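You operate a simulated robot arm through the tools that you are given. There is no shell and no other tool. Be economical: measure what you need, move in short steps, check, and stop when the job is done.

The job below is to be done with a simulated robot arm. You get a single attempt, and the scene is never put back.

Task
Pour an apple sample and stand it on the lit viewer.
Fine: green bottle into the bright jar up to its line, bottle back; jar on the viewer glass; leave the viewer switched on. Set down upright: green bottle, bright jar.

It is judged by the outcome, as a careful person would: the job done as asked, and still so three seconds after it is handed in. It fails if anything else is knocked over, pushed out of place, dropped, spilled or broken.

Robot
A 7-joint arm with a fingered hand on a trunk, on a base that drives. Base frame: it is fixed to the floor where the robot stands at the start and does not move with it; the origin is under the middle of the robot, x ahead of it, y to its left, z up; the surface under the hand at the start is at about z = 850. Units: mm, rad, N and s.
With the tool pointing down near the work surface it reaches from about 300 to 840 mm from the robot's upright axis, wherever it stands. Its first joint turns from -2.496 to 2.496 rad. Places, roughly: cooling switch [600, 0, 900]; viewer glass [500, 600, 900]; viewer switch [500, 700, 900]. Payload 3 kg.
The TCP is the grasp point between the finger pads, 26 mm short of the fingertips. In the tool frame z runs along the fingers and y along their closing line. Largest opening 148 mm; the body of the gripper starts 73 mm behind the TCP. The gripper is a hand of 3 fingers: y runs from the thumb to the fingers, the wrist lies at [0, 0, -229] in the tool frame.
Orientation is that of the tool frame in the base frame, as [roll, pitch, yaw] about the fixed x, y, z axes, in that order (R = Rz(yaw) Ry(pitch) Rx(roll)). With the fingers straight down and closing along the base's y, the tool's x points along the base's -x, its y along +y and its z along -z.

Tools
- The arm moves only by the tool jog_arm. Its argument "deltas" is text: rows parted by semicolons, each of 6 numbers parted by spaces: the shift along the base's x, y, z in m, then the turn, a rotation vector about the base's x, y, z in rad. In form: tx ty tz rx ry rz; .... A call has 1 to 8 rows; each row shifts and turns the commanded pose from where the row before left it. A row lasts 0.2 s, in which the tool goes at most 50 mm and 0.15 rad; a call with a longer step from one row to the next is refused whole. Where a pose cannot be reached the arm comes as near as it can. A force on the tool above 40 N (or 10 N above the force at the start of the call, whichever is more), or a blocked arm, ends the call early, and 0.2 s more pass. In this call time passes only in rows, and 0.2 s behind the last. It gives the time, the measured TCP pose, the force on the tool (base axes), the opening and the grip force at its end, in the units of the frame above (readings bear some noise), with the torque about the TCP (base axes, N m) and any sound that the robot's microphone picked up.
- Cameras (640 x 400 px; columns grow to the right, rows downward): "scene" is now at [137.8, 41.6, 1881.1]; the picture's right is [0.57, -0.82, -0.00], its down [-0.69, -0.47, -0.55] and it looks along [0.46, 0.31, -0.83] (base axes); focal length 251 px, centre (320, 200). "wrist" rides on the gripper at [68, -39, -90] in the tool frame; the picture's right is [0.50, 0.87, 0.00], its down [-0.66, 0.38, -0.65] and it looks along [-0.57, 0.33, 0.76] (tool axes); focal length 222 px, centre (320, 200). There is no depth. A picture from a camera that has moved, and an enlarged one, comes with that camera's place and axes in the base frame and with its lens.
- get_image(camera): a new picture of that camera. It takes no simulated time.
- move_column(by): slides the trunk up (or, below 0, down) by that many mm; the arm and the scene camera ride with it, the base frame stays. It gives what a move gives, with no picture.
- base_move(legs): drives the robot by 1 to 6 legs, each [ahead, left, turn to the left] in mm, mm and rad, along the robot's own axes; the way and the turn of a leg run together, so that a leg with both is an arc; at most 1500 mm and 3.142 rad a leg. The arm and the cameras ride along, it lands a little off, and it stops where it bumps. It gives what a move gives.
- finger_targets(finger1, finger2, thumb_bend): sets how far each is bent, from 0 (flat) to 100 (curled in); at 30 the hand is open as for a grip, at 70 the pads meet at the TCP. One left out holds its place. A second passes; each finger stops where it meets its share of the squeeze, and holds until it gets a number again. It is the only way to open and close the hand. It gives what a move gives, with no picture; readings hold the bend of each and the force on the fingers (four entries, about 0 where the hand has none), thumb and palm.
- turn_head(pan, tilt): turns the head with the scene camera to pan (to the left, within 1.501 rad either way) and tilt (down, from -0.506 to 1.204), counted from straight ahead of the robot. It gives what a move gives.
- close_up(camera, box): a new picture of the part [left, top, right, bottom] of that camera's present view, enlarged. It takes no simulated time.
- sign_off(): hands the job in; it is judged then, once.

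Go step by step. Nothing tells you exact positions but the pictures and the camera data: compare them with the known pose of the tool, close in by small moves and look again before you grip or let go. The budget is 120 turns and 98 pictures, counting those below and the enlarged ones. Unless the task says otherwise, let go and move clear before handing in, and close with one line.

The tools are called after "Call:" as name(argument=value, ...) on one line, values as JSON. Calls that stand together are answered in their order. jog_arm: Moves the arm, as the interface text tells. Its arguments: {"type":"object","properties":{"deltas":{"type":"string"}},"required":["deltas"]} The other tools are called the same way: move_column (by) slides the trunk up or down; finger_targets (finger1, finger2, thumb_bend) moves the fingers one by one; base_move (legs) drives the base; turn_head (pan, tilt) turns the head that bears the scene camera; get_image (camera) takes a picture; close_up (camera, box) takes an enlarged picture of a part of a camera's view; sign_off () hands the job in.

At the start:

```text
time_s: 0.0
tool_pos: [724.4, 209.6, 1311.3]
tcp_rot: [-3.142, 0.0, 3.142]
ft_force: [0.8, 0.8, -0.2]
moment: [0.01, -0.01, 0.01]
opening: 147.9
gripper_force: 0.0
shape: jaw
bend: [30.0, 30.0, 30.0]
finger forces: [0.0, 0.1, 0.0, 0.0, 0.1, 0.1]
trunk travel left (down, up): [-825.0, 65.0]
robot x, y, heading: [-1.6, 1.8, 0.004]
head pan, tilt: [0.6, 0.986]
```

scene: 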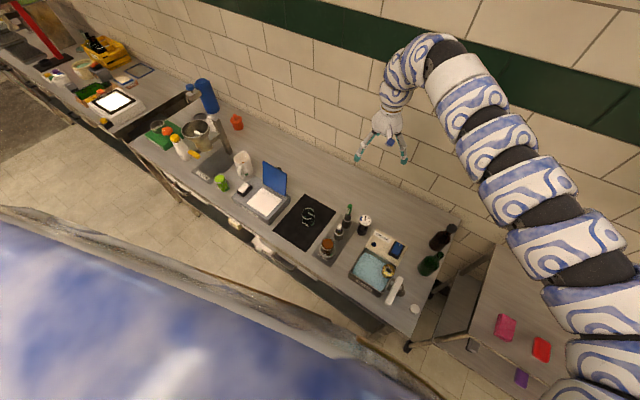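
wrist: 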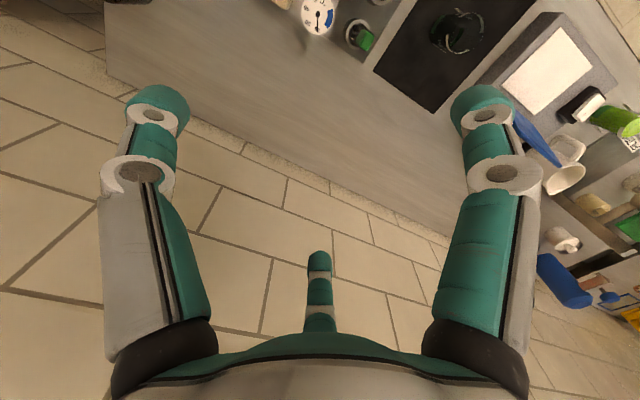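

I see a long bench with a viewer (white screen, blue lid), a cooling device, and some dark bottles at the near-right end. I'll enlarge these areas to find the green bottle and the bright jar.

Call:
close_up(camera="scene", box=[310, 190, 470, 320])

Call:
close_up(camera="scene", box=[130, 80, 310, 230])

```text
3.08 times, centred on (390, 255) of scene
camera zoom: at [137.8, 41.6, 1881.1], right [0.57, -0.82, 0.0], down [-0.69, -0.47, -0.55], along [0.46, 0.31, -0.83], focal length 771 px, centre (105, 31)
```

zoom: 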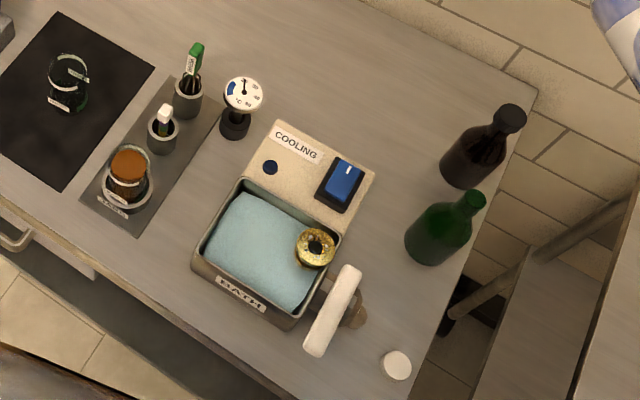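

```text
2.67 times, centred on (220, 155) of scene
camera zoom: at [137.8, 41.6, 1881.1], right [0.57, -0.82, 0.0], down [-0.69, -0.47, -0.55], along [0.46, 0.31, -0.83], focal length 668 px, centre (587, 320)
```

zoom: 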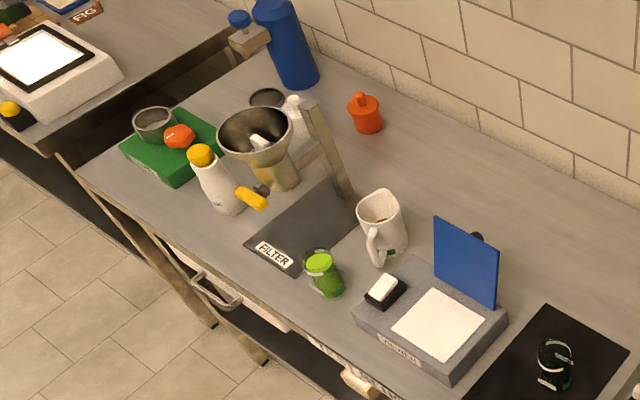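

I need the labels and details, so I'll enlarge further.

Call:
close_up(camera="scene", box=[206, 145, 296, 225])

Call:
close_up(camera="scene", box=[300, 195, 380, 260])

Call:
close_up(camera="scene", box=[360, 215, 460, 315])

Call:
close_up(camera="scene", box=[20, 20, 180, 150])

```text
5.00 times, centred on (251, 185) of scene
camera zoom: at [137.8, 41.6, 1881.1], right [0.57, -0.82, 0.0], down [-0.69, -0.47, -0.55], along [0.46, 0.31, -0.83], focal length 1253 px, centre (665, 275)
```

zoom: 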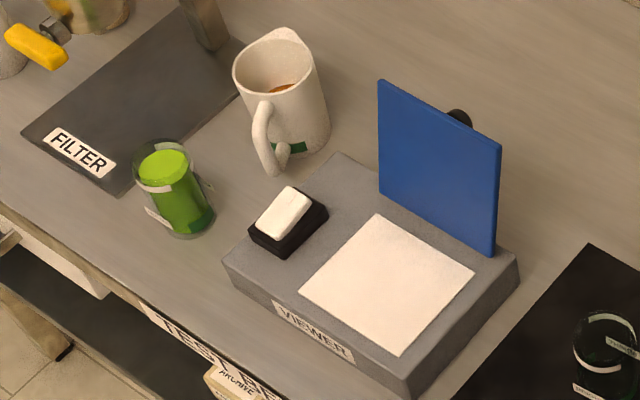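

```text
6.15 times, centred on (340, 228) of scene
camera zoom: at [137.8, 41.6, 1881.1], right [0.57, -0.82, 0.0], down [-0.69, -0.47, -0.55], along [0.46, 0.31, -0.83], focal length 1542 px, centre (197, 31)
```

zoom: 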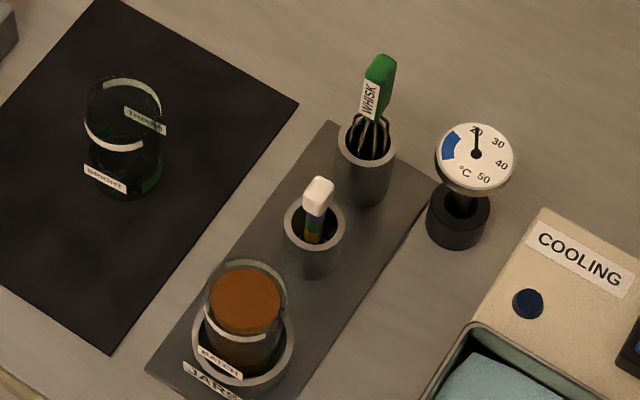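

```text
4.00 times, centred on (410, 265) of scene
camera zoom: at [137.8, 41.6, 1881.1], right [0.57, -0.82, 0.0], down [-0.69, -0.47, -0.55], along [0.46, 0.31, -0.83], focal length 1002 px, centre (-40, -60)
```

zoom: 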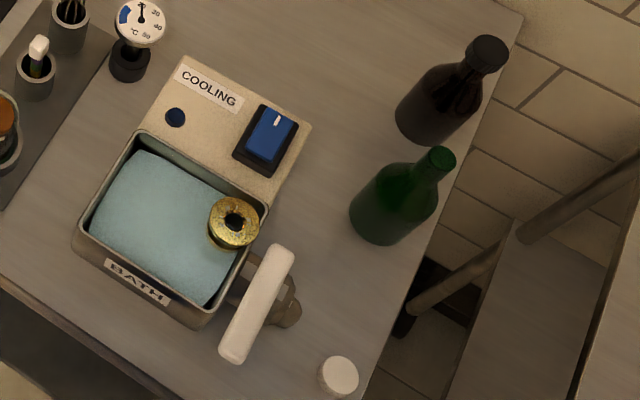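

```text
3.08 times, centred on (100, 85) of scene
camera zoom: at [137.8, 41.6, 1881.1], right [0.57, -0.82, 0.0], down [-0.69, -0.47, -0.55], along [0.46, 0.31, -0.83], focal length 771 px, centre (997, 554)
```

zoom: 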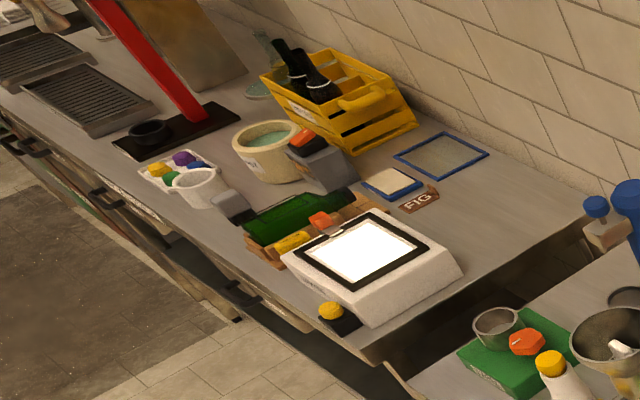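

The jar labelled BRIGHT stands empty on the black mat, about [574, 391]. The open green bottle is at the right end, about [667, -127], and the VIEWER seems unlit with a white rocker switch. Before planning the grasp I'll test how the hand closes.

Call:
finger_targets(finger1=55, finger2=55, thumb_bend=55)

Call:
get_image(camera="wrist")

Call:
close_up(camera="scene", box=[400, 210, 470, 290])

```text
time_s: 1.0
tool_pos: [723.4, 209.7, 1312.0]
tcp_rot: [-3.141, -0.002, 3.141]
ft_force: [-0.1, -0.8, 0.6]
moment: [-0.02, -0.02, 0.0]
opening: 46.2
gripper_force: 0.1
shape: fingers
bend: [55.0, 55.0, 55.0]
finger forces: [0.0, 0.1, 0.0, 0.1, 0.0, 0.0]
trunk travel left (down, up): [-825.0, 65.0]
robot x, y, heading: [1.5, 1.7, 0.002]
head pan, tilt: [0.6, 0.986]
```

```text
89 pictures are left
camera wrist: at [656.4, 170.9, 1402.7], right [-0.5, 0.87, 0.0], down [0.66, 0.38, 0.65], along [0.57, 0.33, -0.76], focal length 222 px, centre (320, 200)
```

wrist: 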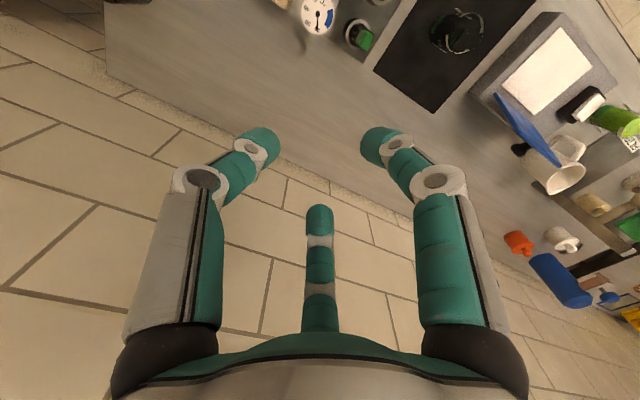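

```text
5.00 times, centred on (435, 250) of scene
camera zoom: at [137.8, 41.6, 1881.1], right [0.57, -0.82, 0.0], down [-0.69, -0.47, -0.55], along [0.46, 0.31, -0.83], focal length 1253 px, centre (-255, -50)
```

zoom: 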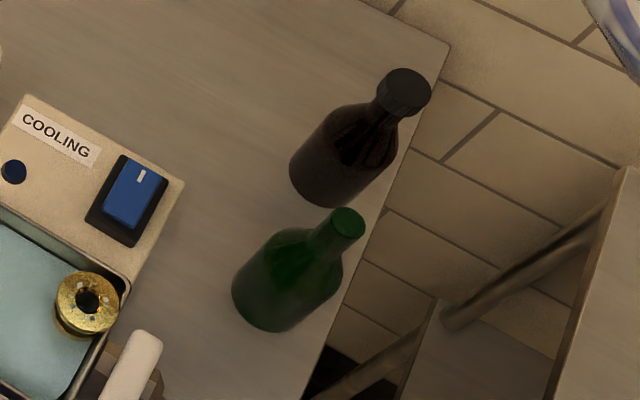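

The hand closes radially with three fingers at 120°. I'll open it and bring it toward the green bottle, turning it nearly horizontal, then look.

Call:
finger_targets(finger1=25, finger2=25, thumb_bend=25)

Call:
jog_arm(deltas="-0.0244 -0.035 -0.0162 0 -0.122 0;-0.0244 -0.035 -0.0162 0 -0.122 0;-0.0244 -0.035 -0.0162 0 -0.122 0;-0.0244 -0.035 -0.0162 0 -0.122 0;-0.0244 -0.035 -0.0162 0 -0.122 0")

Call:
get_image(camera="wrist")

```text
time_s: 2.0
tool_pos: [724.2, 208.5, 1312.1]
tcp_rot: [-3.141, 0.0, 3.141]
ft_force: [0.1, 0.1, 0.0]
moment: [-0.01, -0.02, 0.02]
opening: 136.8
gripper_force: 0.1
shape: fingers
bend: [25.0, 25.0, 25.0]
finger forces: [0.0, 0.0, 0.0, 0.0, 0.0, 0.1]
trunk travel left (down, up): [-825.0, 65.0]
robot x, y, heading: [0.3, 0.6, -0.002]
head pan, tilt: [0.6, 0.986]
```

```text
time_s: 3.2
tool_pos: [724.0, 209.1, 1311.7]
tcp_rot: [3.141, -0.001, 3.14]
ft_force: [-0.2, 0.7, 0.2]
moment: [-0.01, 0.0, 0.0]
opening: 136.9
gripper_force: 0.0
shape: fingers
bend: [25.0, 25.0, 25.0]
finger forces: [0.0, 0.0, 0.0, 0.0, 0.0, 0.0]
out of reach, approached as far as the arm can: row 1, 2, 3, 4, 5
trunk travel left (down, up): [-825.0, 65.0]
robot x, y, heading: [1.4, -0.1, 0.0]
head pan, tilt: [0.6, 0.986]
```

```text
87 pictures are left
camera wrist: at [656.4, 170.9, 1402.7], right [-0.5, 0.87, 0.0], down [0.66, 0.38, 0.65], along [0.57, 0.33, -0.76], focal length 222 px, centre (320, 200)
```

wrist: 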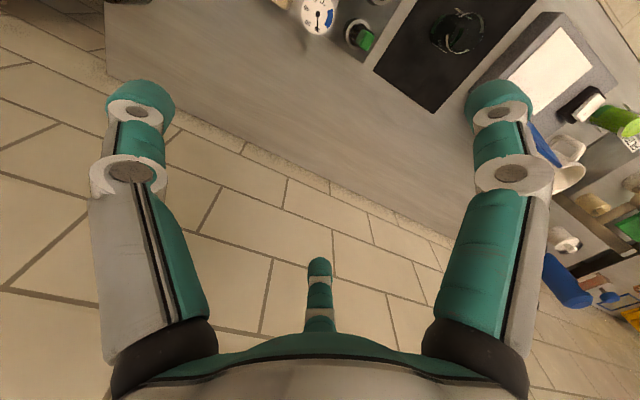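

No motion, so the pose was refused as unreachable. I'll test small parts separately.

Call:
jog_arm(deltas="-0.02 -0.03 -0.02 0 0 0")

Call:
jog_arm(deltas="0 0 0 0 -0.08 0")

Call:
jog_arm(deltas="0 0 0 0 0 0.08")

```text
time_s: 3.6
tool_pos: [724.7, 208.7, 1313.2]
tcp_rot: [3.14, 0.001, -3.141]
ft_force: [0.2, -0.6, 0.5]
moment: [0.0, 0.0, 0.01]
opening: 136.8
gripper_force: 0.1
shape: fingers
bend: [25.0, 25.0, 25.0]
finger forces: [0.0, 0.0, 0.0, 0.0, 0.1, 0.0]
out of reach, approached as far as the arm can: row 1
trunk travel left (down, up): [-825.0, 65.0]
robot x, y, heading: [-0.8, -2.7, -0.004]
head pan, tilt: [0.6, 0.986]
```

```text
time_s: 4.0
tool_pos: [724.3, 209.1, 1311.8]
tcp_rot: [3.141, 0.0, -3.141]
ft_force: [0.2, -0.7, -0.8]
moment: [0.0, -0.02, 0.02]
opening: 136.7
gripper_force: 0.0
shape: fingers
bend: [25.0, 25.0, 25.0]
finger forces: [0.0, 0.0, 0.1, 0.0, 0.0, 0.1]
out of reach, approached as far as the arm can: row 1
trunk travel left (down, up): [-825.0, 65.0]
robot x, y, heading: [1.4, -1.4, 0.003]
head pan, tilt: [0.6, 0.986]
```

```text
time_s: 4.4
tool_pos: [723.8, 207.5, 1311.3]
tcp_rot: [3.139, -0.001, -3.063]
ft_force: [-0.2, -0.1, 0.0]
moment: [-0.02, 0.0, 0.0]
opening: 136.8
gripper_force: 0.0
shape: fingers
bend: [25.0, 25.0, 25.0]
finger forces: [0.0, 0.1, 0.0, 0.1, 0.0, 0.1]
trunk travel left (down, up): [-825.0, 65.0]
robot x, y, heading: [0.3, -1.8, 0.002]
head pan, tilt: [0.6, 0.986]
```

Only yaw was accepted. I'll probe single directions.

Call:
jog_arm(deltas="0 0 -0.02 0 0 0")

Call:
jog_arm(deltas="0.02 0 0 0 0 0")

Call:
jog_arm(deltas="0 0.02 0 0 0 0")

Call:
jog_arm(deltas="0 0 0.02 0 0 0")

```text
time_s: 4.8
tool_pos: [724.5, 207.6, 1291.1]
tcp_rot: [-3.141, -0.001, -3.061]
ft_force: [0.5, 1.0, -0.3]
moment: [-0.01, 0.02, -0.01]
opening: 136.9
gripper_force: 0.0
shape: fingers
bend: [25.0, 25.0, 25.0]
finger forces: [0.0, 0.0, 0.0, 0.0, 0.0, 0.0]
trunk travel left (down, up): [-825.0, 65.0]
robot x, y, heading: [0.4, 0.7, -0.001]
head pan, tilt: [0.6, 0.986]
```

```text
time_s: 5.2
tool_pos: [746.5, 209.0, 1290.0]
tcp_rot: [-3.14, -0.002, -3.063]
ft_force: [-0.6, -0.6, -0.4]
moment: [-0.04, 0.05, -0.01]
opening: 136.7
gripper_force: 0.0
shape: fingers
bend: [25.0, 25.0, 25.0]
finger forces: [0.1, 0.0, 0.0, 0.0, 0.1, 0.0]
trunk travel left (down, up): [-825.0, 65.0]
robot x, y, heading: [2.5, 0.5, 0.007]
head pan, tilt: [0.6, 0.986]
```

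```text
time_s: 5.6
tool_pos: [744.7, 227.7, 1290.4]
tcp_rot: [-3.141, -0.001, -3.063]
ft_force: [-0.5, -0.4, 0.1]
moment: [0.01, -0.03, -0.01]
opening: 137.1
gripper_force: 0.0
shape: fingers
bend: [25.0, 25.0, 25.0]
finger forces: [0.1, 0.1, 0.0, 0.0, 0.0, 0.0]
trunk travel left (down, up): [-825.0, 65.0]
robot x, y, heading: [-0.2, 0.5, -0.002]
head pan, tilt: [0.6, 0.986]
```

```text
time_s: 6.0
tool_pos: [745.2, 227.4, 1311.3]
tcp_rot: [3.141, 0.0, -3.062]
ft_force: [0.6, -1.0, -0.3]
moment: [-0.05, -0.01, -0.01]
opening: 136.9
gripper_force: 0.0
shape: fingers
bend: [25.0, 25.0, 25.0]
finger forces: [0.0, 0.0, 0.0, 0.1, 0.1, 0.0]
trunk travel left (down, up): [-825.0, 65.0]
robot x, y, heading: [-3.1, 2.3, 0.001]
head pan, tilt: [0.6, 0.986]
```

Moving inward at this height is the limit. I'll lower first and try the turn there.

Call:
jog_arm(deltas="0 -0.01 -0.04 0 0 0;0 -0.01 -0.04 0 0 0;0 -0.01 -0.04 0 0 0;0 -0.01 -0.04 0 0 0")

Call:
jog_arm(deltas="-0.02 -0.02 0 0 -0.1 0;-0.02 -0.02 0 0 -0.1 0")

```text
time_s: 7.0
tool_pos: [749.9, 188.5, 1149.7]
tcp_rot: [-3.141, -0.001, -3.062]
ft_force: [-0.1, 0.0, 0.6]
moment: [0.01, 0.02, 0.02]
opening: 136.6
gripper_force: 0.1
shape: fingers
bend: [25.0, 25.0, 25.0]
finger forces: [0.0, 0.0, 0.0, 0.0, 0.0, 0.1]
trunk travel left (down, up): [-825.0, 65.0]
robot x, y, heading: [3.5, 0.8, -0.003]
head pan, tilt: [0.6, 0.986]
```

```text
time_s: 7.6
tool_pos: [765.9, 178.7, 1126.7]
tcp_rot: [-3.131, 0.2, -3.065]
ft_force: [0.8, -0.5, 0.7]
moment: [0.04, 0.13, -0.01]
opening: 137.1
gripper_force: 0.1
shape: fingers
bend: [25.0, 25.0, 25.0]
finger forces: [0.0, 0.0, 0.1, 0.0, 0.1, 0.1]
out of reach, approached as far as the arm can: row 1, 2
trunk travel left (down, up): [-825.0, 65.0]
robot x, y, heading: [-1.2, -0.5, -0.005]
head pan, tilt: [0.6, 0.986]
```

Tilting the hand outward needs the wrist further from the robot than here. I'll back the base off so the bench sits at a comfortable radius.

Call:
base_move(legs=[[-250, 0, 0]])

Call:
jog_arm(deltas="0 0 0.03 0 0 0;0.04 -0.03 0 0 -0.12 0;0.04 -0.03 0 0 -0.12 0;0.04 -0.03 0 0 -0.12 0")

```text
time_s: 9.4
tool_pos: [511.9, 183.1, 1127.2]
tcp_rot: [-3.125, 0.198, -3.059]
ft_force: [0.5, -0.3, -0.9]
moment: [0.0, -0.02, -0.02]
opening: 137.0
gripper_force: 0.0
shape: fingers
bend: [25.0, 25.0, 25.0]
finger forces: [0.0, 0.0, 0.0, 0.0, 0.1, 0.1]
trunk travel left (down, up): [-825.0, 65.0]
robot x, y, heading: [-248.7, -0.2, 0.002]
head pan, tilt: [0.6, 0.986]
```

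```text
time_s: 10.4
tool_pos: [648.9, 101.1, 1151.6]
tcp_rot: [-3.092, 0.557, -3.045]
ft_force: [0.5, 0.5, 0.8]
moment: [-0.01, 0.04, -0.01]
opening: 137.0
gripper_force: 0.1
shape: fingers
bend: [25.0, 25.0, 25.0]
finger forces: [0.1, 0.0, 0.1, 0.1, 0.0, 0.1]
out of reach, approached as far as the arm can: row 1, 2
trunk travel left (down, up): [-825.0, 65.0]
robot x, y, heading: [-249.8, 0.1, 0.002]
head pan, tilt: [0.6, 0.986]
```

That works; now I'll continue pitching while moving over to the bottle's side.

Call:
jog_arm(deltas="0 -0.045 0 0 -0.11 0;0 -0.045 0 0 -0.11 0;0 -0.045 0 0 -0.11 0;-0.005 -0.045 0 0 -0.11 0;-0.01 -0.045 0 0 -0.11 0;-0.01 -0.045 0 0 -0.11 0")

Call:
get_image(camera="wrist")

Call:
get_image(camera="scene")

```text
time_s: 11.8
tool_pos: [726.2, -149.5, 1111.6]
tcp_rot: [-2.93, 1.212, -2.918]
ft_force: [0.2, -0.3, 0.4]
moment: [0.01, 0.0, -0.01]
opening: 137.3
gripper_force: 0.0
shape: fingers
bend: [25.0, 25.0, 25.0]
finger forces: [0.1, 0.0, 0.1, 0.1, 0.1, 0.0]
out of reach, approached as far as the arm can: row 1, 2, 3, 4, 5, 6
trunk travel left (down, up): [-825.0, 65.0]
robot x, y, heading: [-246.7, 0.0, 0.003]
head pan, tilt: [0.6, 0.986]
```

```text
86 pictures are left
camera wrist: at [620.2, -192.7, 1082.9], right [-0.19, 0.82, -0.53], down [-0.4, 0.43, 0.81], along [0.9, 0.37, 0.25], focal length 222 px, centre (320, 200)
```

wrist: 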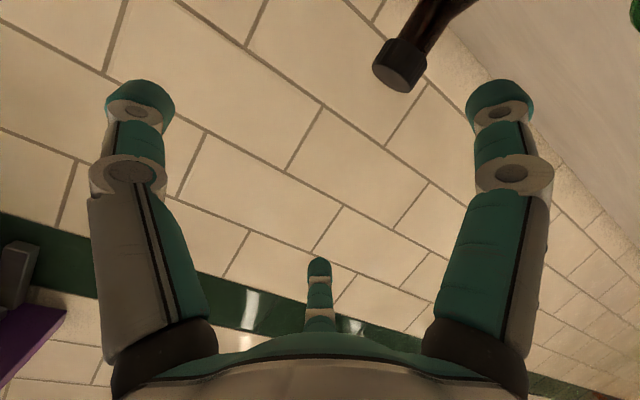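

```text
85 pictures are left
camera scene: at [-112.5, 39.5, 1881.1], right [0.57, -0.82, 0.0], down [-0.69, -0.47, -0.55], along [0.45, 0.31, -0.83], focal length 251 px, centre (320, 200)
```

scene: 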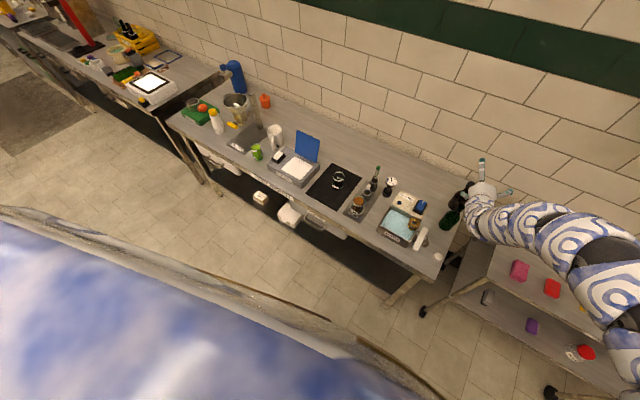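

The wrist is still near its inner limit, so I'll back off a bit more and lower the trunk somewhat.

Call:
base_move(legs=[[-200, 0, 0]])

Call:
move_column(by=-80)

Call:
get_image(camera="wrist")

```text
time_s: 13.4
tool_pos: [531.8, -142.1, 1111.1]
tcp_rot: [-2.921, 1.209, -2.903]
ft_force: [-0.1, -0.3, 0.5]
moment: [0.01, -0.01, 0.01]
opening: 137.2
gripper_force: 0.1
shape: fingers
bend: [25.0, 25.0, 25.0]
finger forces: [0.0, 0.1, 0.0, 0.0, 0.0, 0.0]
trunk travel left (down, up): [-825.0, 65.0]
robot x, y, heading: [-444.4, -5.2, 0.011]
head pan, tilt: [0.6, 0.986]
```

```text
time_s: 14.6
tool_pos: [532.9, -142.6, 1031.9]
tcp_rot: [-2.925, 1.21, -2.902]
ft_force: [-0.1, -0.5, -0.7]
moment: [-0.02, 0.01, 0.01]
opening: 137.5
gripper_force: 0.0
shape: fingers
bend: [25.0, 25.0, 25.0]
finger forces: [0.0, 0.0, 0.0, 0.0, 0.0, 0.0]
trunk travel left (down, up): [-745.0, 145.0]
robot x, y, heading: [-443.5, 1.0, 0.006]
head pan, tilt: [0.6, 0.986]
```

```text
84 pictures are left
camera wrist: at [426.0, -186.4, 1003.3], right [-0.2, 0.82, -0.53], down [-0.4, 0.43, 0.81], along [0.89, 0.38, 0.24], focal length 222 px, centre (320, 200)
```

wrist: 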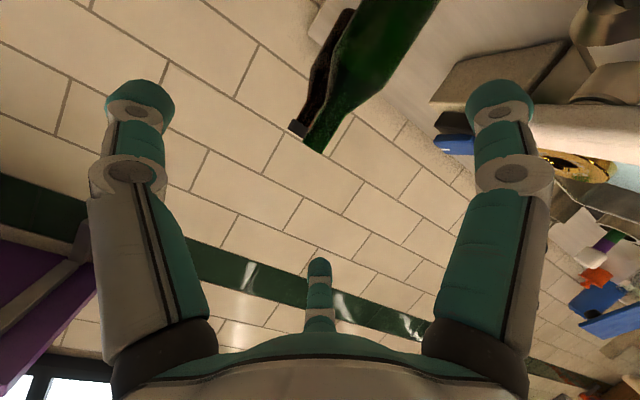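

The green bottle is now ahead, its axis near y = -124 and mouth near z = 1013. I'll enlarge both views to get its profile and check that it is open.

Call:
close_up(camera="wrist", box=[270, 0, 450, 160])

Call:
close_up(camera="scene", box=[380, 170, 480, 270])

```text
2.50 times, centred on (360, 80) of wrist
camera zoom: at [426.0, -186.4, 1003.3], right [-0.2, 0.82, -0.53], down [-0.4, 0.43, 0.81], along [0.89, 0.38, 0.24], focal length 555 px, centre (220, 500)
```

zoom: 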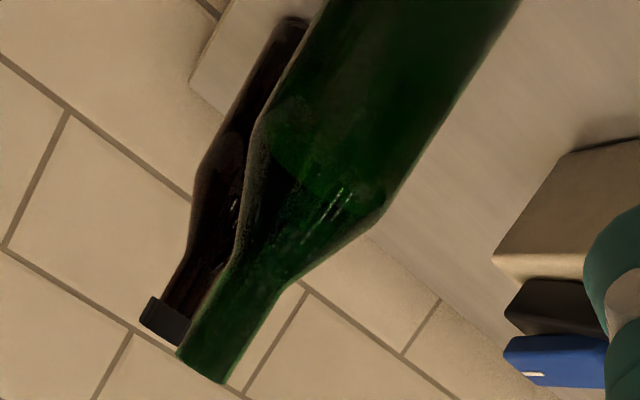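

```text
4.00 times, centred on (430, 220) of scene
camera zoom: at [-308.1, 41.6, 1801.1], right [0.57, -0.82, 0.0], down [-0.68, -0.48, -0.55], along [0.45, 0.32, -0.83], focal length 1002 px, centre (-120, 120)
```

zoom: 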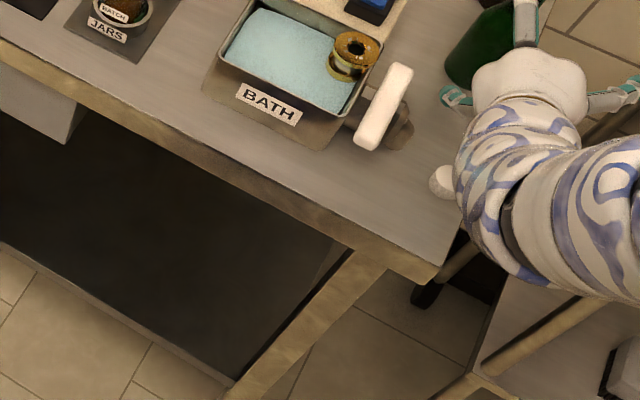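

The bottle is open, about 168 mm tall: cylinder (radius about 32) up to z ≈ 930, shoulder to 975, neck above. I'll pre-shape the hand and yaw it about 24° to come in from the right, clear of the bath handle.

Call:
finger_targets(finger1=40, finger2=40, thumb_bend=25)

Call:
jog_arm(deltas="0.01 0 0 0.027 -0.027 0.14;0.01 -0.005 0 0.027 -0.027 0.14;0.01 -0.005 0 0.027 -0.027 0.14")

Call:
get_image(camera="wrist")

```text
time_s: 15.6
tool_pos: [531.5, -142.0, 1033.1]
tcp_rot: [-2.926, 1.208, -2.903]
ft_force: [0.0, -0.4, 1.0]
moment: [-0.01, 0.0, -0.02]
opening: 117.1
gripper_force: 0.1
shape: fingers
bend: [40.0, 40.0, 25.0]
finger forces: [0.0, 0.0, 0.1, 0.0, 0.1, 0.0]
trunk travel left (down, up): [-745.0, 145.0]
robot x, y, heading: [-447.1, -5.2, 0.008]
head pan, tilt: [0.6, 0.986]
```

```text
time_s: 16.4
tool_pos: [541.9, -142.2, 1032.9]
tcp_rot: [-2.981, 1.244, -2.815]
ft_force: [0.3, 0.6, -0.3]
moment: [0.02, 0.02, -0.01]
opening: 117.2
gripper_force: 0.3
shape: fingers
bend: [40.0, 40.0, 25.0]
finger forces: [0.1, 0.1, 0.0, 0.0, 0.1, 0.0]
out of reach, approached as far as the arm can: row 2, 3
trunk travel left (down, up): [-745.0, 145.0]
robot x, y, heading: [-445.6, -2.2, 0.009]
head pan, tilt: [0.6, 0.986]
```

```text
81 pictures are left
camera wrist: at [444.3, -200.0, 998.9], right [-0.3, 0.8, -0.52], down [-0.48, 0.34, 0.81], along [0.83, 0.49, 0.28], focal length 222 px, centre (320, 200)
```

wrist: 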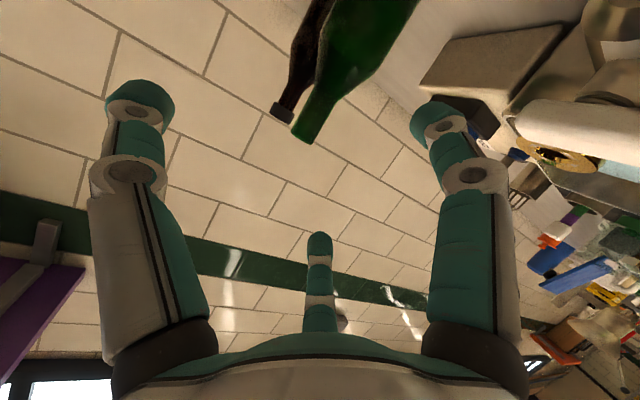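

The wrist yaw limit stops me, so I'll swing the base around the hand instead: to the right with a left turn, keeping the hand in place.

Call:
base_move(legs=[[-70, -340, 0.33]])

Call:
get_image(camera="wrist")

Call:
get_image(camera="scene")

```text
time_s: 18.6
tool_pos: [523.2, -157.5, 1032.9]
tcp_rot: [-2.98, 1.244, -2.486]
ft_force: [0.0, -0.4, 0.7]
moment: [-0.01, 0.0, 0.02]
opening: 116.9
gripper_force: 0.3
shape: fingers
bend: [40.0, 40.0, 25.0]
finger forces: [0.1, 0.0, 0.1, 0.0, 0.0, 0.0]
trunk travel left (down, up): [-745.0, 145.0]
robot x, y, heading: [-460.0, -344.2, 0.337]
head pan, tilt: [0.6, 0.986]
```

```text
80 pictures are left
camera wrist: at [449.3, -243.5, 999.0], right [-0.54, 0.66, -0.52], down [-0.56, 0.17, 0.81], along [0.62, 0.73, 0.28], focal length 222 px, centre (320, 200)
```

wrist: 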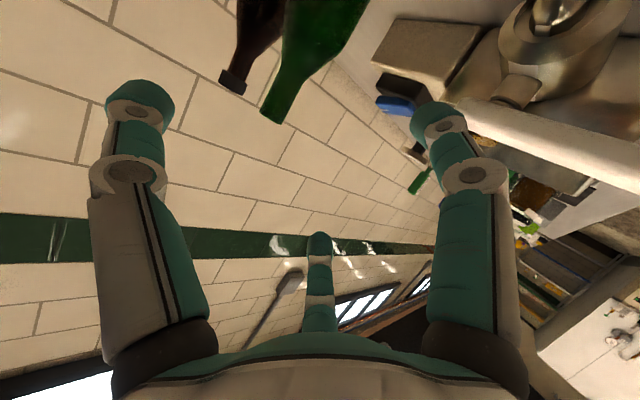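

```text
79 pictures are left
camera scene: at [-340.1, -258.7, 1801.1], right [0.81, -0.59, 0.0], down [-0.49, -0.67, -0.55], along [0.33, 0.45, -0.83], focal length 251 px, centre (320, 200)
```

scene: 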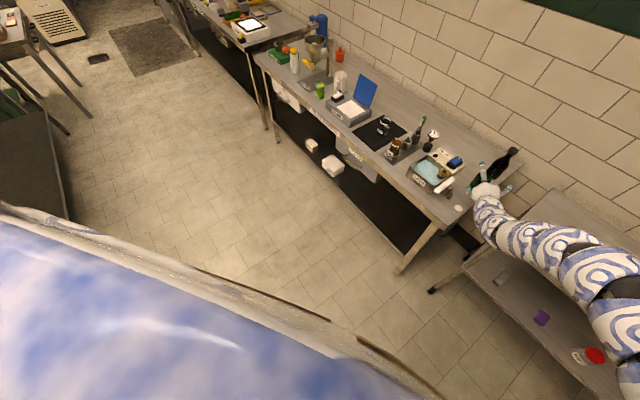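

Triangulating from three views puts the bottle axis at about (667, -125) with the mouth at z ≈ 1017. I'll move to just short of it, offset to the left so the thumb side has room.

Call:
jog_arm(deltas="0.0227 0.0057 -0.0243 0 0 0;0.0227 0.0057 -0.0243 0 0 0;0.0227 0.0057 -0.0243 0 0 0")

Call:
get_image(camera="wrist")

Call:
close_up(camera="scene", box=[420, 130, 540, 230])

```text
time_s: 19.6
tool_pos: [638.9, -276.3, 930.4]
tcp_rot: [3.091, 1.111, -2.804]
ft_force: [-0.2, -0.4, 0.1]
moment: [-0.03, -0.02, -0.04]
opening: 117.1
gripper_force: 0.2
shape: fingers
bend: [40.0, 40.0, 25.0]
finger forces: [0.0, 0.0, 0.0, 0.0, 0.1, 0.0]
out of reach, approached as far as the arm can: row 1
trunk travel left (down, up): [-745.0, 145.0]
robot x, y, heading: [-458.2, -342.7, 0.336]
head pan, tilt: [0.6, 0.986]
stopped in row 3: the arm was blocked; the commanded pose is now the measured one
```

```text
78 pictures are left
camera wrist: at [549.3, -352.2, 910.4], right [-0.53, 0.73, -0.43], down [-0.41, 0.22, 0.89], along [0.74, 0.65, 0.18], focal length 222 px, centre (320, 200)
```

wrist: 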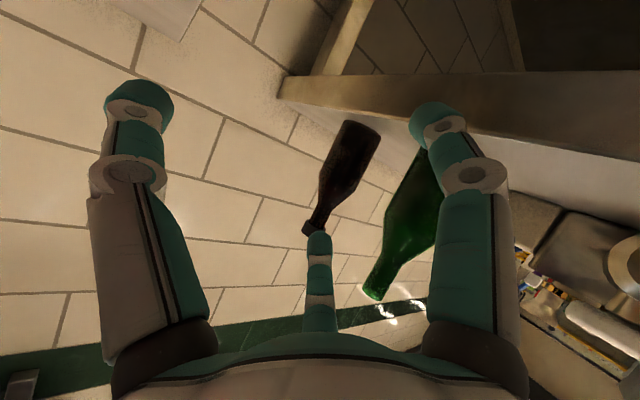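

```text
4.00 times, centred on (480, 180) of scene
camera zoom: at [-340.3, -256.5, 1801.1], right [0.81, -0.59, 0.0], down [-0.49, -0.67, -0.55], along [0.33, 0.44, -0.83], focal length 1002 px, centre (-320, 280)
```

zoom: 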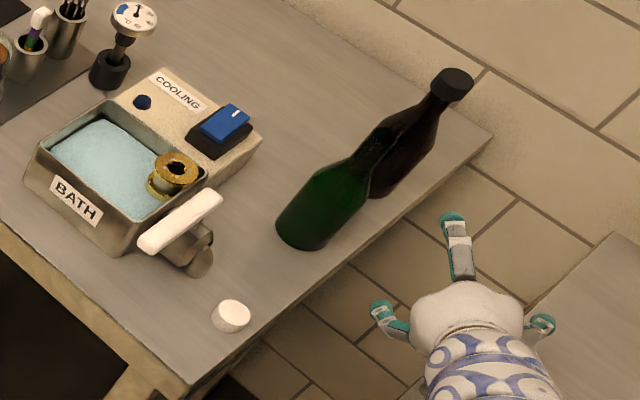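

The arm jumped to another branch and was blocked, but nothing has toppled. I'll look at how the arm stands.

Call:
turn_head(pan=-0.2, tilt=0.75)

Call:
get_image(camera="scene")

```text
time_s: 20.7
tool_pos: [638.1, -277.5, 930.5]
tcp_rot: [3.089, 1.109, -2.805]
ft_force: [0.1, 0.3, -0.6]
moment: [-0.02, 0.03, 0.01]
opening: 117.1
gripper_force: 0.2
shape: fingers
bend: [40.0, 40.0, 25.0]
finger forces: [0.0, 0.0, 0.0, 0.0, 0.0, 0.0]
trunk travel left (down, up): [-745.0, 145.0]
robot x, y, heading: [-454.6, -342.8, 0.333]
head pan, tilt: [-0.201, 0.75]
```

```text
76 pictures are left
camera scene: at [-299.9, -303.6, 1819.2], right [0.14, -0.99, 0.0], down [-0.68, -0.09, -0.73], along [0.72, 0.1, -0.68], focal length 251 px, centre (320, 200)
```

scene: 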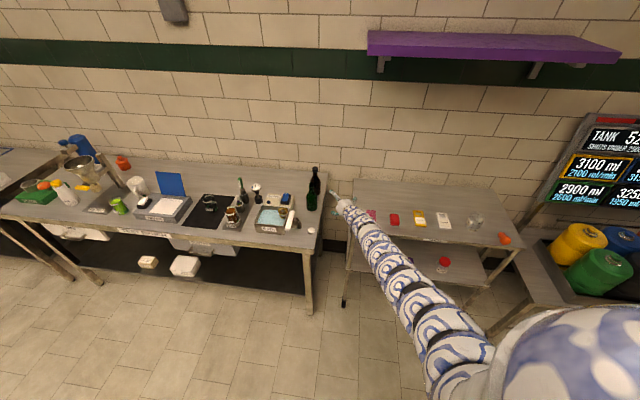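

The arm is stretched almost straight. I'll draw it up and back toward the robot so the elbow bends, in small checks.

Call:
jog_arm(deltas="0 0 0.03 0 0 0;0 0 0.03 0 0 0")

Call:
jog_arm(deltas="-0.02 -0.01 0.03 0 0 0;-0.02 -0.01 0.03 0 0 0")

Call:
get_image(camera="scene")

```text
time_s: 21.3
tool_pos: [640.6, -275.0, 991.9]
tcp_rot: [3.097, 1.111, -2.798]
ft_force: [0.5, 0.8, 0.0]
moment: [-0.02, 0.0, -0.04]
opening: 116.7
gripper_force: 0.1
shape: fingers
bend: [40.0, 40.0, 25.0]
finger forces: [0.0, 0.0, 0.0, 0.1, 0.1, 0.1]
trunk travel left (down, up): [-745.0, 145.0]
robot x, y, heading: [-460.1, -345.4, 0.338]
head pan, tilt: [-0.201, 0.75]
```

```text
time_s: 21.9
tool_pos: [599.8, -297.6, 1047.3]
tcp_rot: [3.087, 1.11, -2.806]
ft_force: [0.1, -0.2, -0.3]
moment: [-0.02, 0.02, -0.02]
opening: 117.1
gripper_force: 0.0
shape: fingers
bend: [40.0, 40.0, 25.0]
finger forces: [0.1, 0.0, 0.1, 0.0, 0.1, 0.1]
trunk travel left (down, up): [-745.0, 145.0]
robot x, y, heading: [-455.6, -343.0, 0.333]
head pan, tilt: [-0.201, 0.75]
```

```text
75 pictures are left
camera scene: at [-300.6, -306.3, 1819.3], right [0.14, -0.99, 0.0], down [-0.68, -0.09, -0.73], along [0.72, 0.1, -0.68], focal length 251 px, centre (320, 200)
```

scene: 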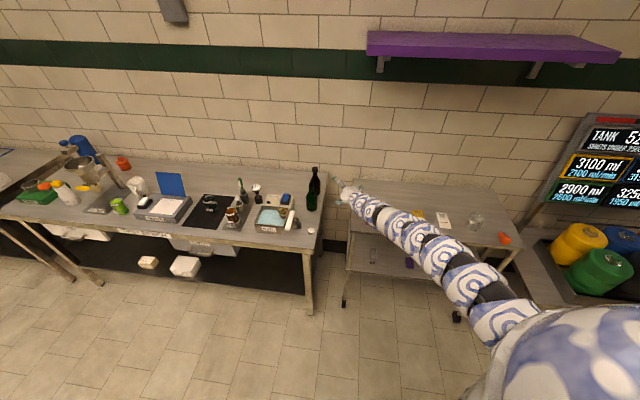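

Free motion again. I'll probe how far in it can be drawn with the hand nearly level.

Call:
jog_arm(deltas="-0.03 0 0.01 0 0 0;-0.03 0 0.01 0 0 0;-0.03 0 0.01 0 0 0")

Call:
jog_arm(deltas="-0.03 0 0 0 0 0;-0.03 0 0 0 0 0;-0.03 0 0 0 0 0")

Call:
jog_arm(deltas="-0.03 0 0 0 0 0;-0.03 0 0 0 0 0;-0.03 0 0 0 0 0")

Call:
get_image(camera="scene")

```text
time_s: 22.7
tool_pos: [600.7, -297.3, 1048.1]
tcp_rot: [3.091, 1.11, -2.807]
ft_force: [0.6, -0.4, -0.3]
moment: [0.0, 0.05, 0.02]
opening: 117.0
gripper_force: 0.0
shape: fingers
bend: [40.0, 40.0, 25.0]
finger forces: [0.0, 0.0, 0.0, 0.0, 0.0, 0.1]
out of reach, approached as far as the arm can: row 1, 2, 3
trunk travel left (down, up): [-745.0, 145.0]
robot x, y, heading: [-456.0, -343.5, 0.335]
head pan, tilt: [-0.201, 0.75]
```

```text
time_s: 23.5
tool_pos: [566.4, -304.8, 1006.8]
tcp_rot: [-3.025, 1.023, -2.729]
ft_force: [2.0, -1.7, 2.2]
moment: [0.02, 0.22, 0.15]
opening: 116.9
gripper_force: 0.0
shape: fingers
bend: [40.0, 40.0, 25.0]
finger forces: [0.1, 0.1, 0.0, 0.1, 0.0, 0.1]
out of reach, approached as far as the arm can: row 1, 2, 3
trunk travel left (down, up): [-745.0, 145.0]
robot x, y, heading: [-459.2, -344.1, 0.337]
head pan, tilt: [-0.201, 0.75]
```

```text
time_s: 24.3
tool_pos: [524.5, -290.3, 984.2]
tcp_rot: [-3.112, 1.043, -2.778]
ft_force: [0.1, -0.2, -0.3]
moment: [0.01, 0.01, 0.0]
opening: 117.4
gripper_force: 0.0
shape: fingers
bend: [40.0, 40.0, 25.0]
finger forces: [0.0, 0.0, 0.0, 0.0, 0.0, 0.1]
out of reach, approached as far as the arm can: row 1, 2, 3
trunk travel left (down, up): [-745.0, 145.0]
robot x, y, heading: [-455.1, -346.7, 0.334]
head pan, tilt: [-0.201, 0.75]
```

```text
74 pictures are left
camera scene: at [-300.2, -304.1, 1819.3], right [0.14, -0.99, 0.0], down [-0.68, -0.09, -0.73], along [0.72, 0.1, -0.68], focal length 251 px, centre (320, 200)
```

scene: 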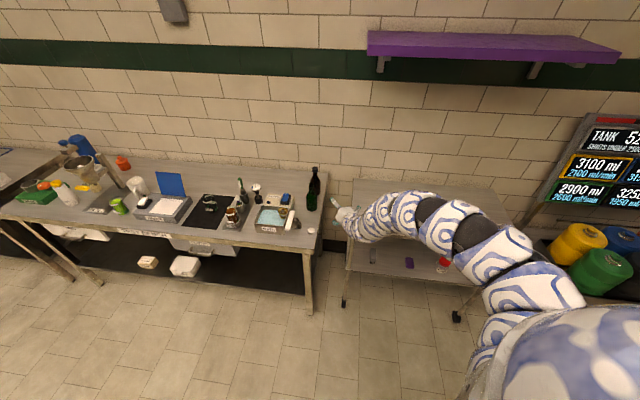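

It's the wrist bend that limits it. I'll back out to open floor, lower the trunk, and set a good arm posture there, then drive in.

Call:
base_move(legs=[[-400, 0, 0]])

Call:
move_column(by=-320)

Call:
jog_arm(deltas="0 0 0.045 0 0 0;0 0 0.045 0 0 0;0 0 0.045 0 0 0;0 0 0.045 0 0 0;0 0 0.045 0 0 0;0 0 0.045 0 0 0")

Call:
get_image(camera="scene")

```text
time_s: 26.8
tool_pos: [146.1, -416.0, 983.8]
tcp_rot: [-3.111, 1.043, -2.77]
ft_force: [0.8, 0.6, 0.5]
moment: [-0.01, 0.01, 0.0]
opening: 116.8
gripper_force: 0.1
shape: fingers
bend: [40.0, 40.0, 25.0]
finger forces: [0.0, 0.0, 0.0, 0.0, 0.1, 0.1]
trunk travel left (down, up): [-745.0, 145.0]
robot x, y, heading: [-833.9, -479.7, 0.345]
head pan, tilt: [-0.201, 0.75]
```

```text
time_s: 30.0
tool_pos: [146.0, -413.4, 663.9]
tcp_rot: [-3.111, 1.044, -2.771]
ft_force: [-0.2, 0.4, -0.6]
moment: [0.01, 0.03, -0.01]
opening: 116.8
gripper_force: 0.0
shape: fingers
bend: [40.0, 40.0, 25.0]
finger forces: [0.0, 0.1, 0.0, 0.0, 0.0, 0.0]
trunk travel left (down, up): [-425.0, 465.0]
robot x, y, heading: [-836.3, -474.2, 0.348]
head pan, tilt: [-0.201, 0.75]
```

```text
time_s: 31.4
tool_pos: [253.7, -392.8, 860.1]
tcp_rot: [-3.115, 1.043, -2.77]
ft_force: [0.7, 0.3, -0.8]
moment: [0.02, 0.01, 0.04]
opening: 116.9
gripper_force: 0.0
shape: fingers
bend: [40.0, 40.0, 25.0]
finger forces: [0.0, 0.0, 0.0, 0.1, 0.0, 0.1]
out of reach, approached as far as the arm can: row 1, 2, 3, 4, 5, 6
trunk travel left (down, up): [-425.0, 465.0]
robot x, y, heading: [-832.7, -476.4, 0.347]
head pan, tilt: [-0.201, 0.75]
```

```text
73 pictures are left
camera scene: at [-678.6, -436.1, 1499.3], right [0.15, -0.99, 0.0], down [-0.67, -0.1, -0.73], along [0.72, 0.11, -0.68], focal length 251 px, centre (320, 200)
```

scene: 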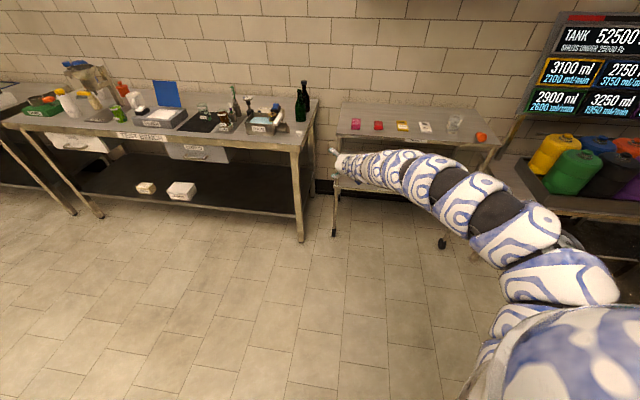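

I'll shift the hand to the robot's left in the open and see whether the posture relaxes.

Call:
jog_arm(deltas="-0.0153 0.0423 0 0 0 0;-0.0153 0.0423 0 0 0 0;-0.0153 0.0423 0 0 0 0;-0.0153 0.0423 0 0 0 0;-0.0153 0.0423 0 0 0 0;-0.0153 0.0423 0 0 0 0")

Call:
turn_head(pan=-0.6, tilt=1.1)

Call:
get_image(camera="scene")

```text
time_s: 32.8
tool_pos: [173.9, -138.6, 858.7]
tcp_rot: [-3.112, 1.042, -2.77]
ft_force: [1.1, -0.1, 0.3]
moment: [-0.01, 0.02, -0.02]
opening: 116.8
gripper_force: 0.1
shape: fingers
bend: [40.0, 40.0, 25.0]
finger forces: [0.0, 0.0, 0.1, 0.0, 0.0, 0.0]
out of reach, approached as far as the arm can: row 1
trunk travel left (down, up): [-425.0, 465.0]
robot x, y, heading: [-838.6, -475.6, 0.344]
head pan, tilt: [-0.201, 0.75]
```

```text
time_s: 33.7
tool_pos: [174.8, -137.5, 858.4]
tcp_rot: [-3.113, 1.042, -2.77]
ft_force: [0.0, 0.6, 0.1]
moment: [-0.03, -0.01, 0.02]
opening: 117.1
gripper_force: 0.1
shape: fingers
bend: [40.0, 40.0, 25.0]
finger forces: [0.1, 0.0, 0.1, 0.1, 0.1, 0.0]
trunk travel left (down, up): [-425.0, 465.0]
robot x, y, heading: [-833.8, -477.8, 0.347]
head pan, tilt: [-0.6, 1.1]
```

```text
72 pictures are left
camera scene: at [-699.2, -464.2, 1473.5], right [-0.25, -0.97, 0.0], down [-0.86, 0.22, -0.45], along [0.44, -0.11, -0.89], focal length 251 px, centre (320, 200)
```

scene: 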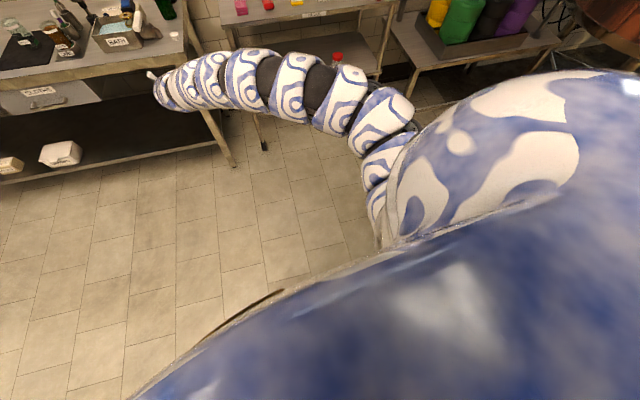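

Now I'll test drawing the hand in and levelling it from here.

Call:
jog_arm(deltas="-0.0282 -0.0102 0 0 0 0;-0.0282 -0.0102 0 0 0 0;-0.0282 -0.0102 0 0 0 0;-0.0282 -0.0102 0 0 0 0")

Call:
jog_arm(deltas="0 0 0 0.034 -0.094 0;0 0 0 0.034 -0.094 0")

Call:
jog_arm(deltas="0 0 0 0 0 0.1;0 0 0 0 0 0.1;0 0 0 0 0 0.1")

```text
time_s: 34.7
tool_pos: [121.5, -135.9, 821.1]
tcp_rot: [-3.112, 1.044, -2.77]
ft_force: [0.2, -0.3, -0.5]
moment: [0.0, 0.0, 0.01]
opening: 116.9
gripper_force: 0.1
shape: fingers
bend: [40.0, 40.0, 25.0]
finger forces: [0.1, 0.1, 0.1, 0.0, 0.0, 0.0]
out of reach, approached as far as the arm can: row 1, 2, 3, 4
trunk travel left (down, up): [-425.0, 465.0]
robot x, y, heading: [-831.6, -477.7, 0.348]
head pan, tilt: [-0.6, 1.1]
```

```text
time_s: 35.3
tool_pos: [120.0, -135.1, 821.4]
tcp_rot: [-3.098, 1.245, -2.758]
ft_force: [0.1, -0.2, -0.5]
moment: [0.01, 0.03, -0.02]
opening: 117.3
gripper_force: 0.1
shape: fingers
bend: [40.0, 40.0, 25.0]
finger forces: [0.0, 0.0, 0.0, 0.1, 0.0, 0.0]
trunk travel left (down, up): [-425.0, 465.0]
robot x, y, heading: [-835.6, -477.1, 0.351]
head pan, tilt: [-0.6, 1.1]
```

```text
time_s: 36.1
tool_pos: [120.4, -135.0, 820.8]
tcp_rot: [-3.1, 1.242, -2.458]
ft_force: [-0.2, -0.2, -0.6]
moment: [0.0, -0.02, -0.02]
opening: 116.8
gripper_force: 0.0
shape: fingers
bend: [40.0, 40.0, 25.0]
finger forces: [0.0, 0.0, 0.1, 0.1, 0.0, 0.1]
trunk travel left (down, up): [-425.0, 465.0]
robot x, y, heading: [-835.6, -474.6, 0.345]
head pan, tilt: [-0.6, 1.1]
```

Levelling and yawing left both work now. Next I'll check rising toward the grasp height and drawing in.

Call:
jog_arm(deltas="0 0 0.03 0 0 0;0 0 0.03 0 0 0;0 0 0.03 0 0 0;0 0 0.03 0 0 0")

Call:
jog_arm(deltas="-0.0282 -0.0102 0 0 0 0;-0.0282 -0.0102 0 0 0 0;-0.0282 -0.0102 0 0 0 0;-0.0282 -0.0102 0 0 0 0")

Call:
get_image(camera="scene")

```text
time_s: 37.1
tool_pos: [162.8, -109.0, 913.2]
tcp_rot: [-3.096, 1.244, -2.454]
ft_force: [-0.8, -0.3, -0.6]
moment: [0.0, 0.01, 0.0]
opening: 117.1
gripper_force: 0.1
shape: fingers
bend: [40.0, 40.0, 25.0]
finger forces: [0.0, 0.1, 0.1, 0.1, 0.1, 0.0]
out of reach, approached as far as the arm can: row 1, 2, 3, 4
trunk travel left (down, up): [-425.0, 465.0]
robot x, y, heading: [-833.2, -477.4, 0.353]
head pan, tilt: [-0.6, 1.1]
```

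```text
time_s: 38.1
tool_pos: [133.6, -105.2, 866.1]
tcp_rot: [-3.098, 1.241, -2.459]
ft_force: [0.6, 0.8, 0.5]
moment: [-0.01, 0.04, -0.02]
opening: 116.9
gripper_force: 0.0
shape: fingers
bend: [40.0, 40.0, 25.0]
finger forces: [0.1, 0.0, 0.0, 0.0, 0.0, 0.0]
out of reach, approached as far as the arm can: row 1, 2, 3, 4
trunk travel left (down, up): [-425.0, 465.0]
robot x, y, heading: [-830.5, -478.2, 0.348]
head pan, tilt: [-0.6, 1.1]
```

```text
71 pictures are left
camera scene: at [-699.2, -464.4, 1473.5], right [-0.25, -0.97, 0.0], down [-0.86, 0.22, -0.45], along [0.44, -0.11, -0.89], focal length 251 px, centre (320, 200)
```

scene: 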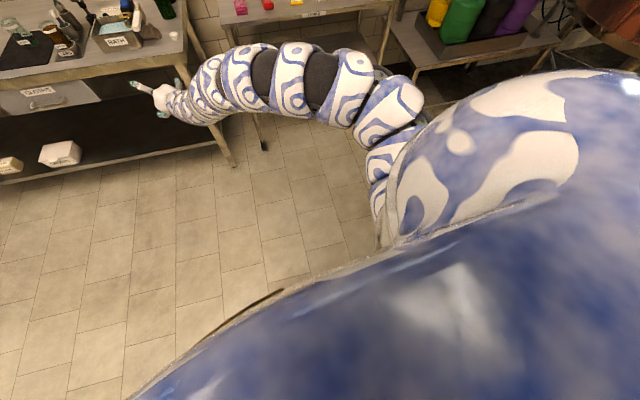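

The limits fit a picture where a high wrist is badly placed and a low wrist has freedom. So I'll raise the trunk back up and lower the hand well below the shoulder, here over open floor.

Call:
move_column(by=400)

Call:
jog_arm(deltas="0 0 -0.044 0 0 0;0 0 -0.044 0 0 0;0 0 -0.044 0 0 0;0 0 -0.044 0 0 0;0 0 -0.044 0 0 0;0 0 -0.044 0 0 0;0 0 -0.044 0 0 0;0 0 -0.044 0 0 0")

Call:
jog_arm(deltas="-0.0282 -0.0102 0 0 0 0;-0.0282 -0.0102 0 0 0 0;-0.0282 -0.0102 0 0 0 0;-0.0282 -0.0102 0 0 0 0")

Call:
get_image(camera="scene")

```text
time_s: 41.9
tool_pos: [133.6, -104.1, 1265.3]
tcp_rot: [-3.098, 1.242, -2.457]
ft_force: [0.2, -1.1, 0.1]
moment: [-0.03, 0.02, -0.01]
opening: 116.9
gripper_force: 0.0
shape: fingers
bend: [40.0, 40.0, 25.0]
finger forces: [0.0, 0.1, 0.1, 0.0, 0.0, 0.0]
trunk travel left (down, up): [-825.0, 65.0]
robot x, y, heading: [-833.4, -473.3, 0.349]
head pan, tilt: [-0.6, 1.1]
```

```text
time_s: 43.7
tool_pos: [121.5, -94.2, 1005.3]
tcp_rot: [-3.107, 1.23, -2.435]
ft_force: [-0.8, 0.6, -0.3]
moment: [0.0, -0.01, -0.06]
opening: 116.6
gripper_force: 0.1
shape: fingers
bend: [40.0, 40.0, 25.0]
finger forces: [0.1, 0.0, 0.0, 0.0, 0.1, 0.1]
out of reach, approached as far as the arm can: row 6, 7, 8
trunk travel left (down, up): [-825.0, 65.0]
robot x, y, heading: [-833.7, -476.3, 0.348]
head pan, tilt: [-0.6, 1.1]
```

```text
time_s: 44.9
tool_pos: [180.6, -486.6, 1049.4]
tcp_rot: [2.638, 1.252, 2.747]
ft_force: [0.0, 0.1, -0.4]
moment: [0.04, 0.0, -0.04]
opening: 117.2
gripper_force: 0.2
shape: fingers
bend: [40.0, 40.0, 25.0]
finger forces: [0.1, 0.1, 0.0, 0.0, 0.1, 0.1]
trunk travel left (down, up): [-825.0, 65.0]
robot x, y, heading: [-834.8, -478.0, 0.346]
head pan, tilt: [-0.6, 1.1]
stopped in row 4: the arm was blocked; the commanded pose is now the measured one
```

```text
70 pictures are left
camera scene: at [-698.9, -463.0, 1873.5], right [-0.25, -0.97, 0.0], down [-0.86, 0.22, -0.45], along [0.44, -0.11, -0.89], focal length 251 px, centre (320, 200)
```

scene: 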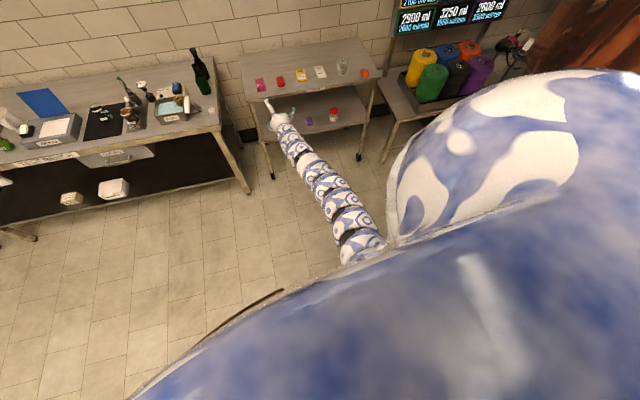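

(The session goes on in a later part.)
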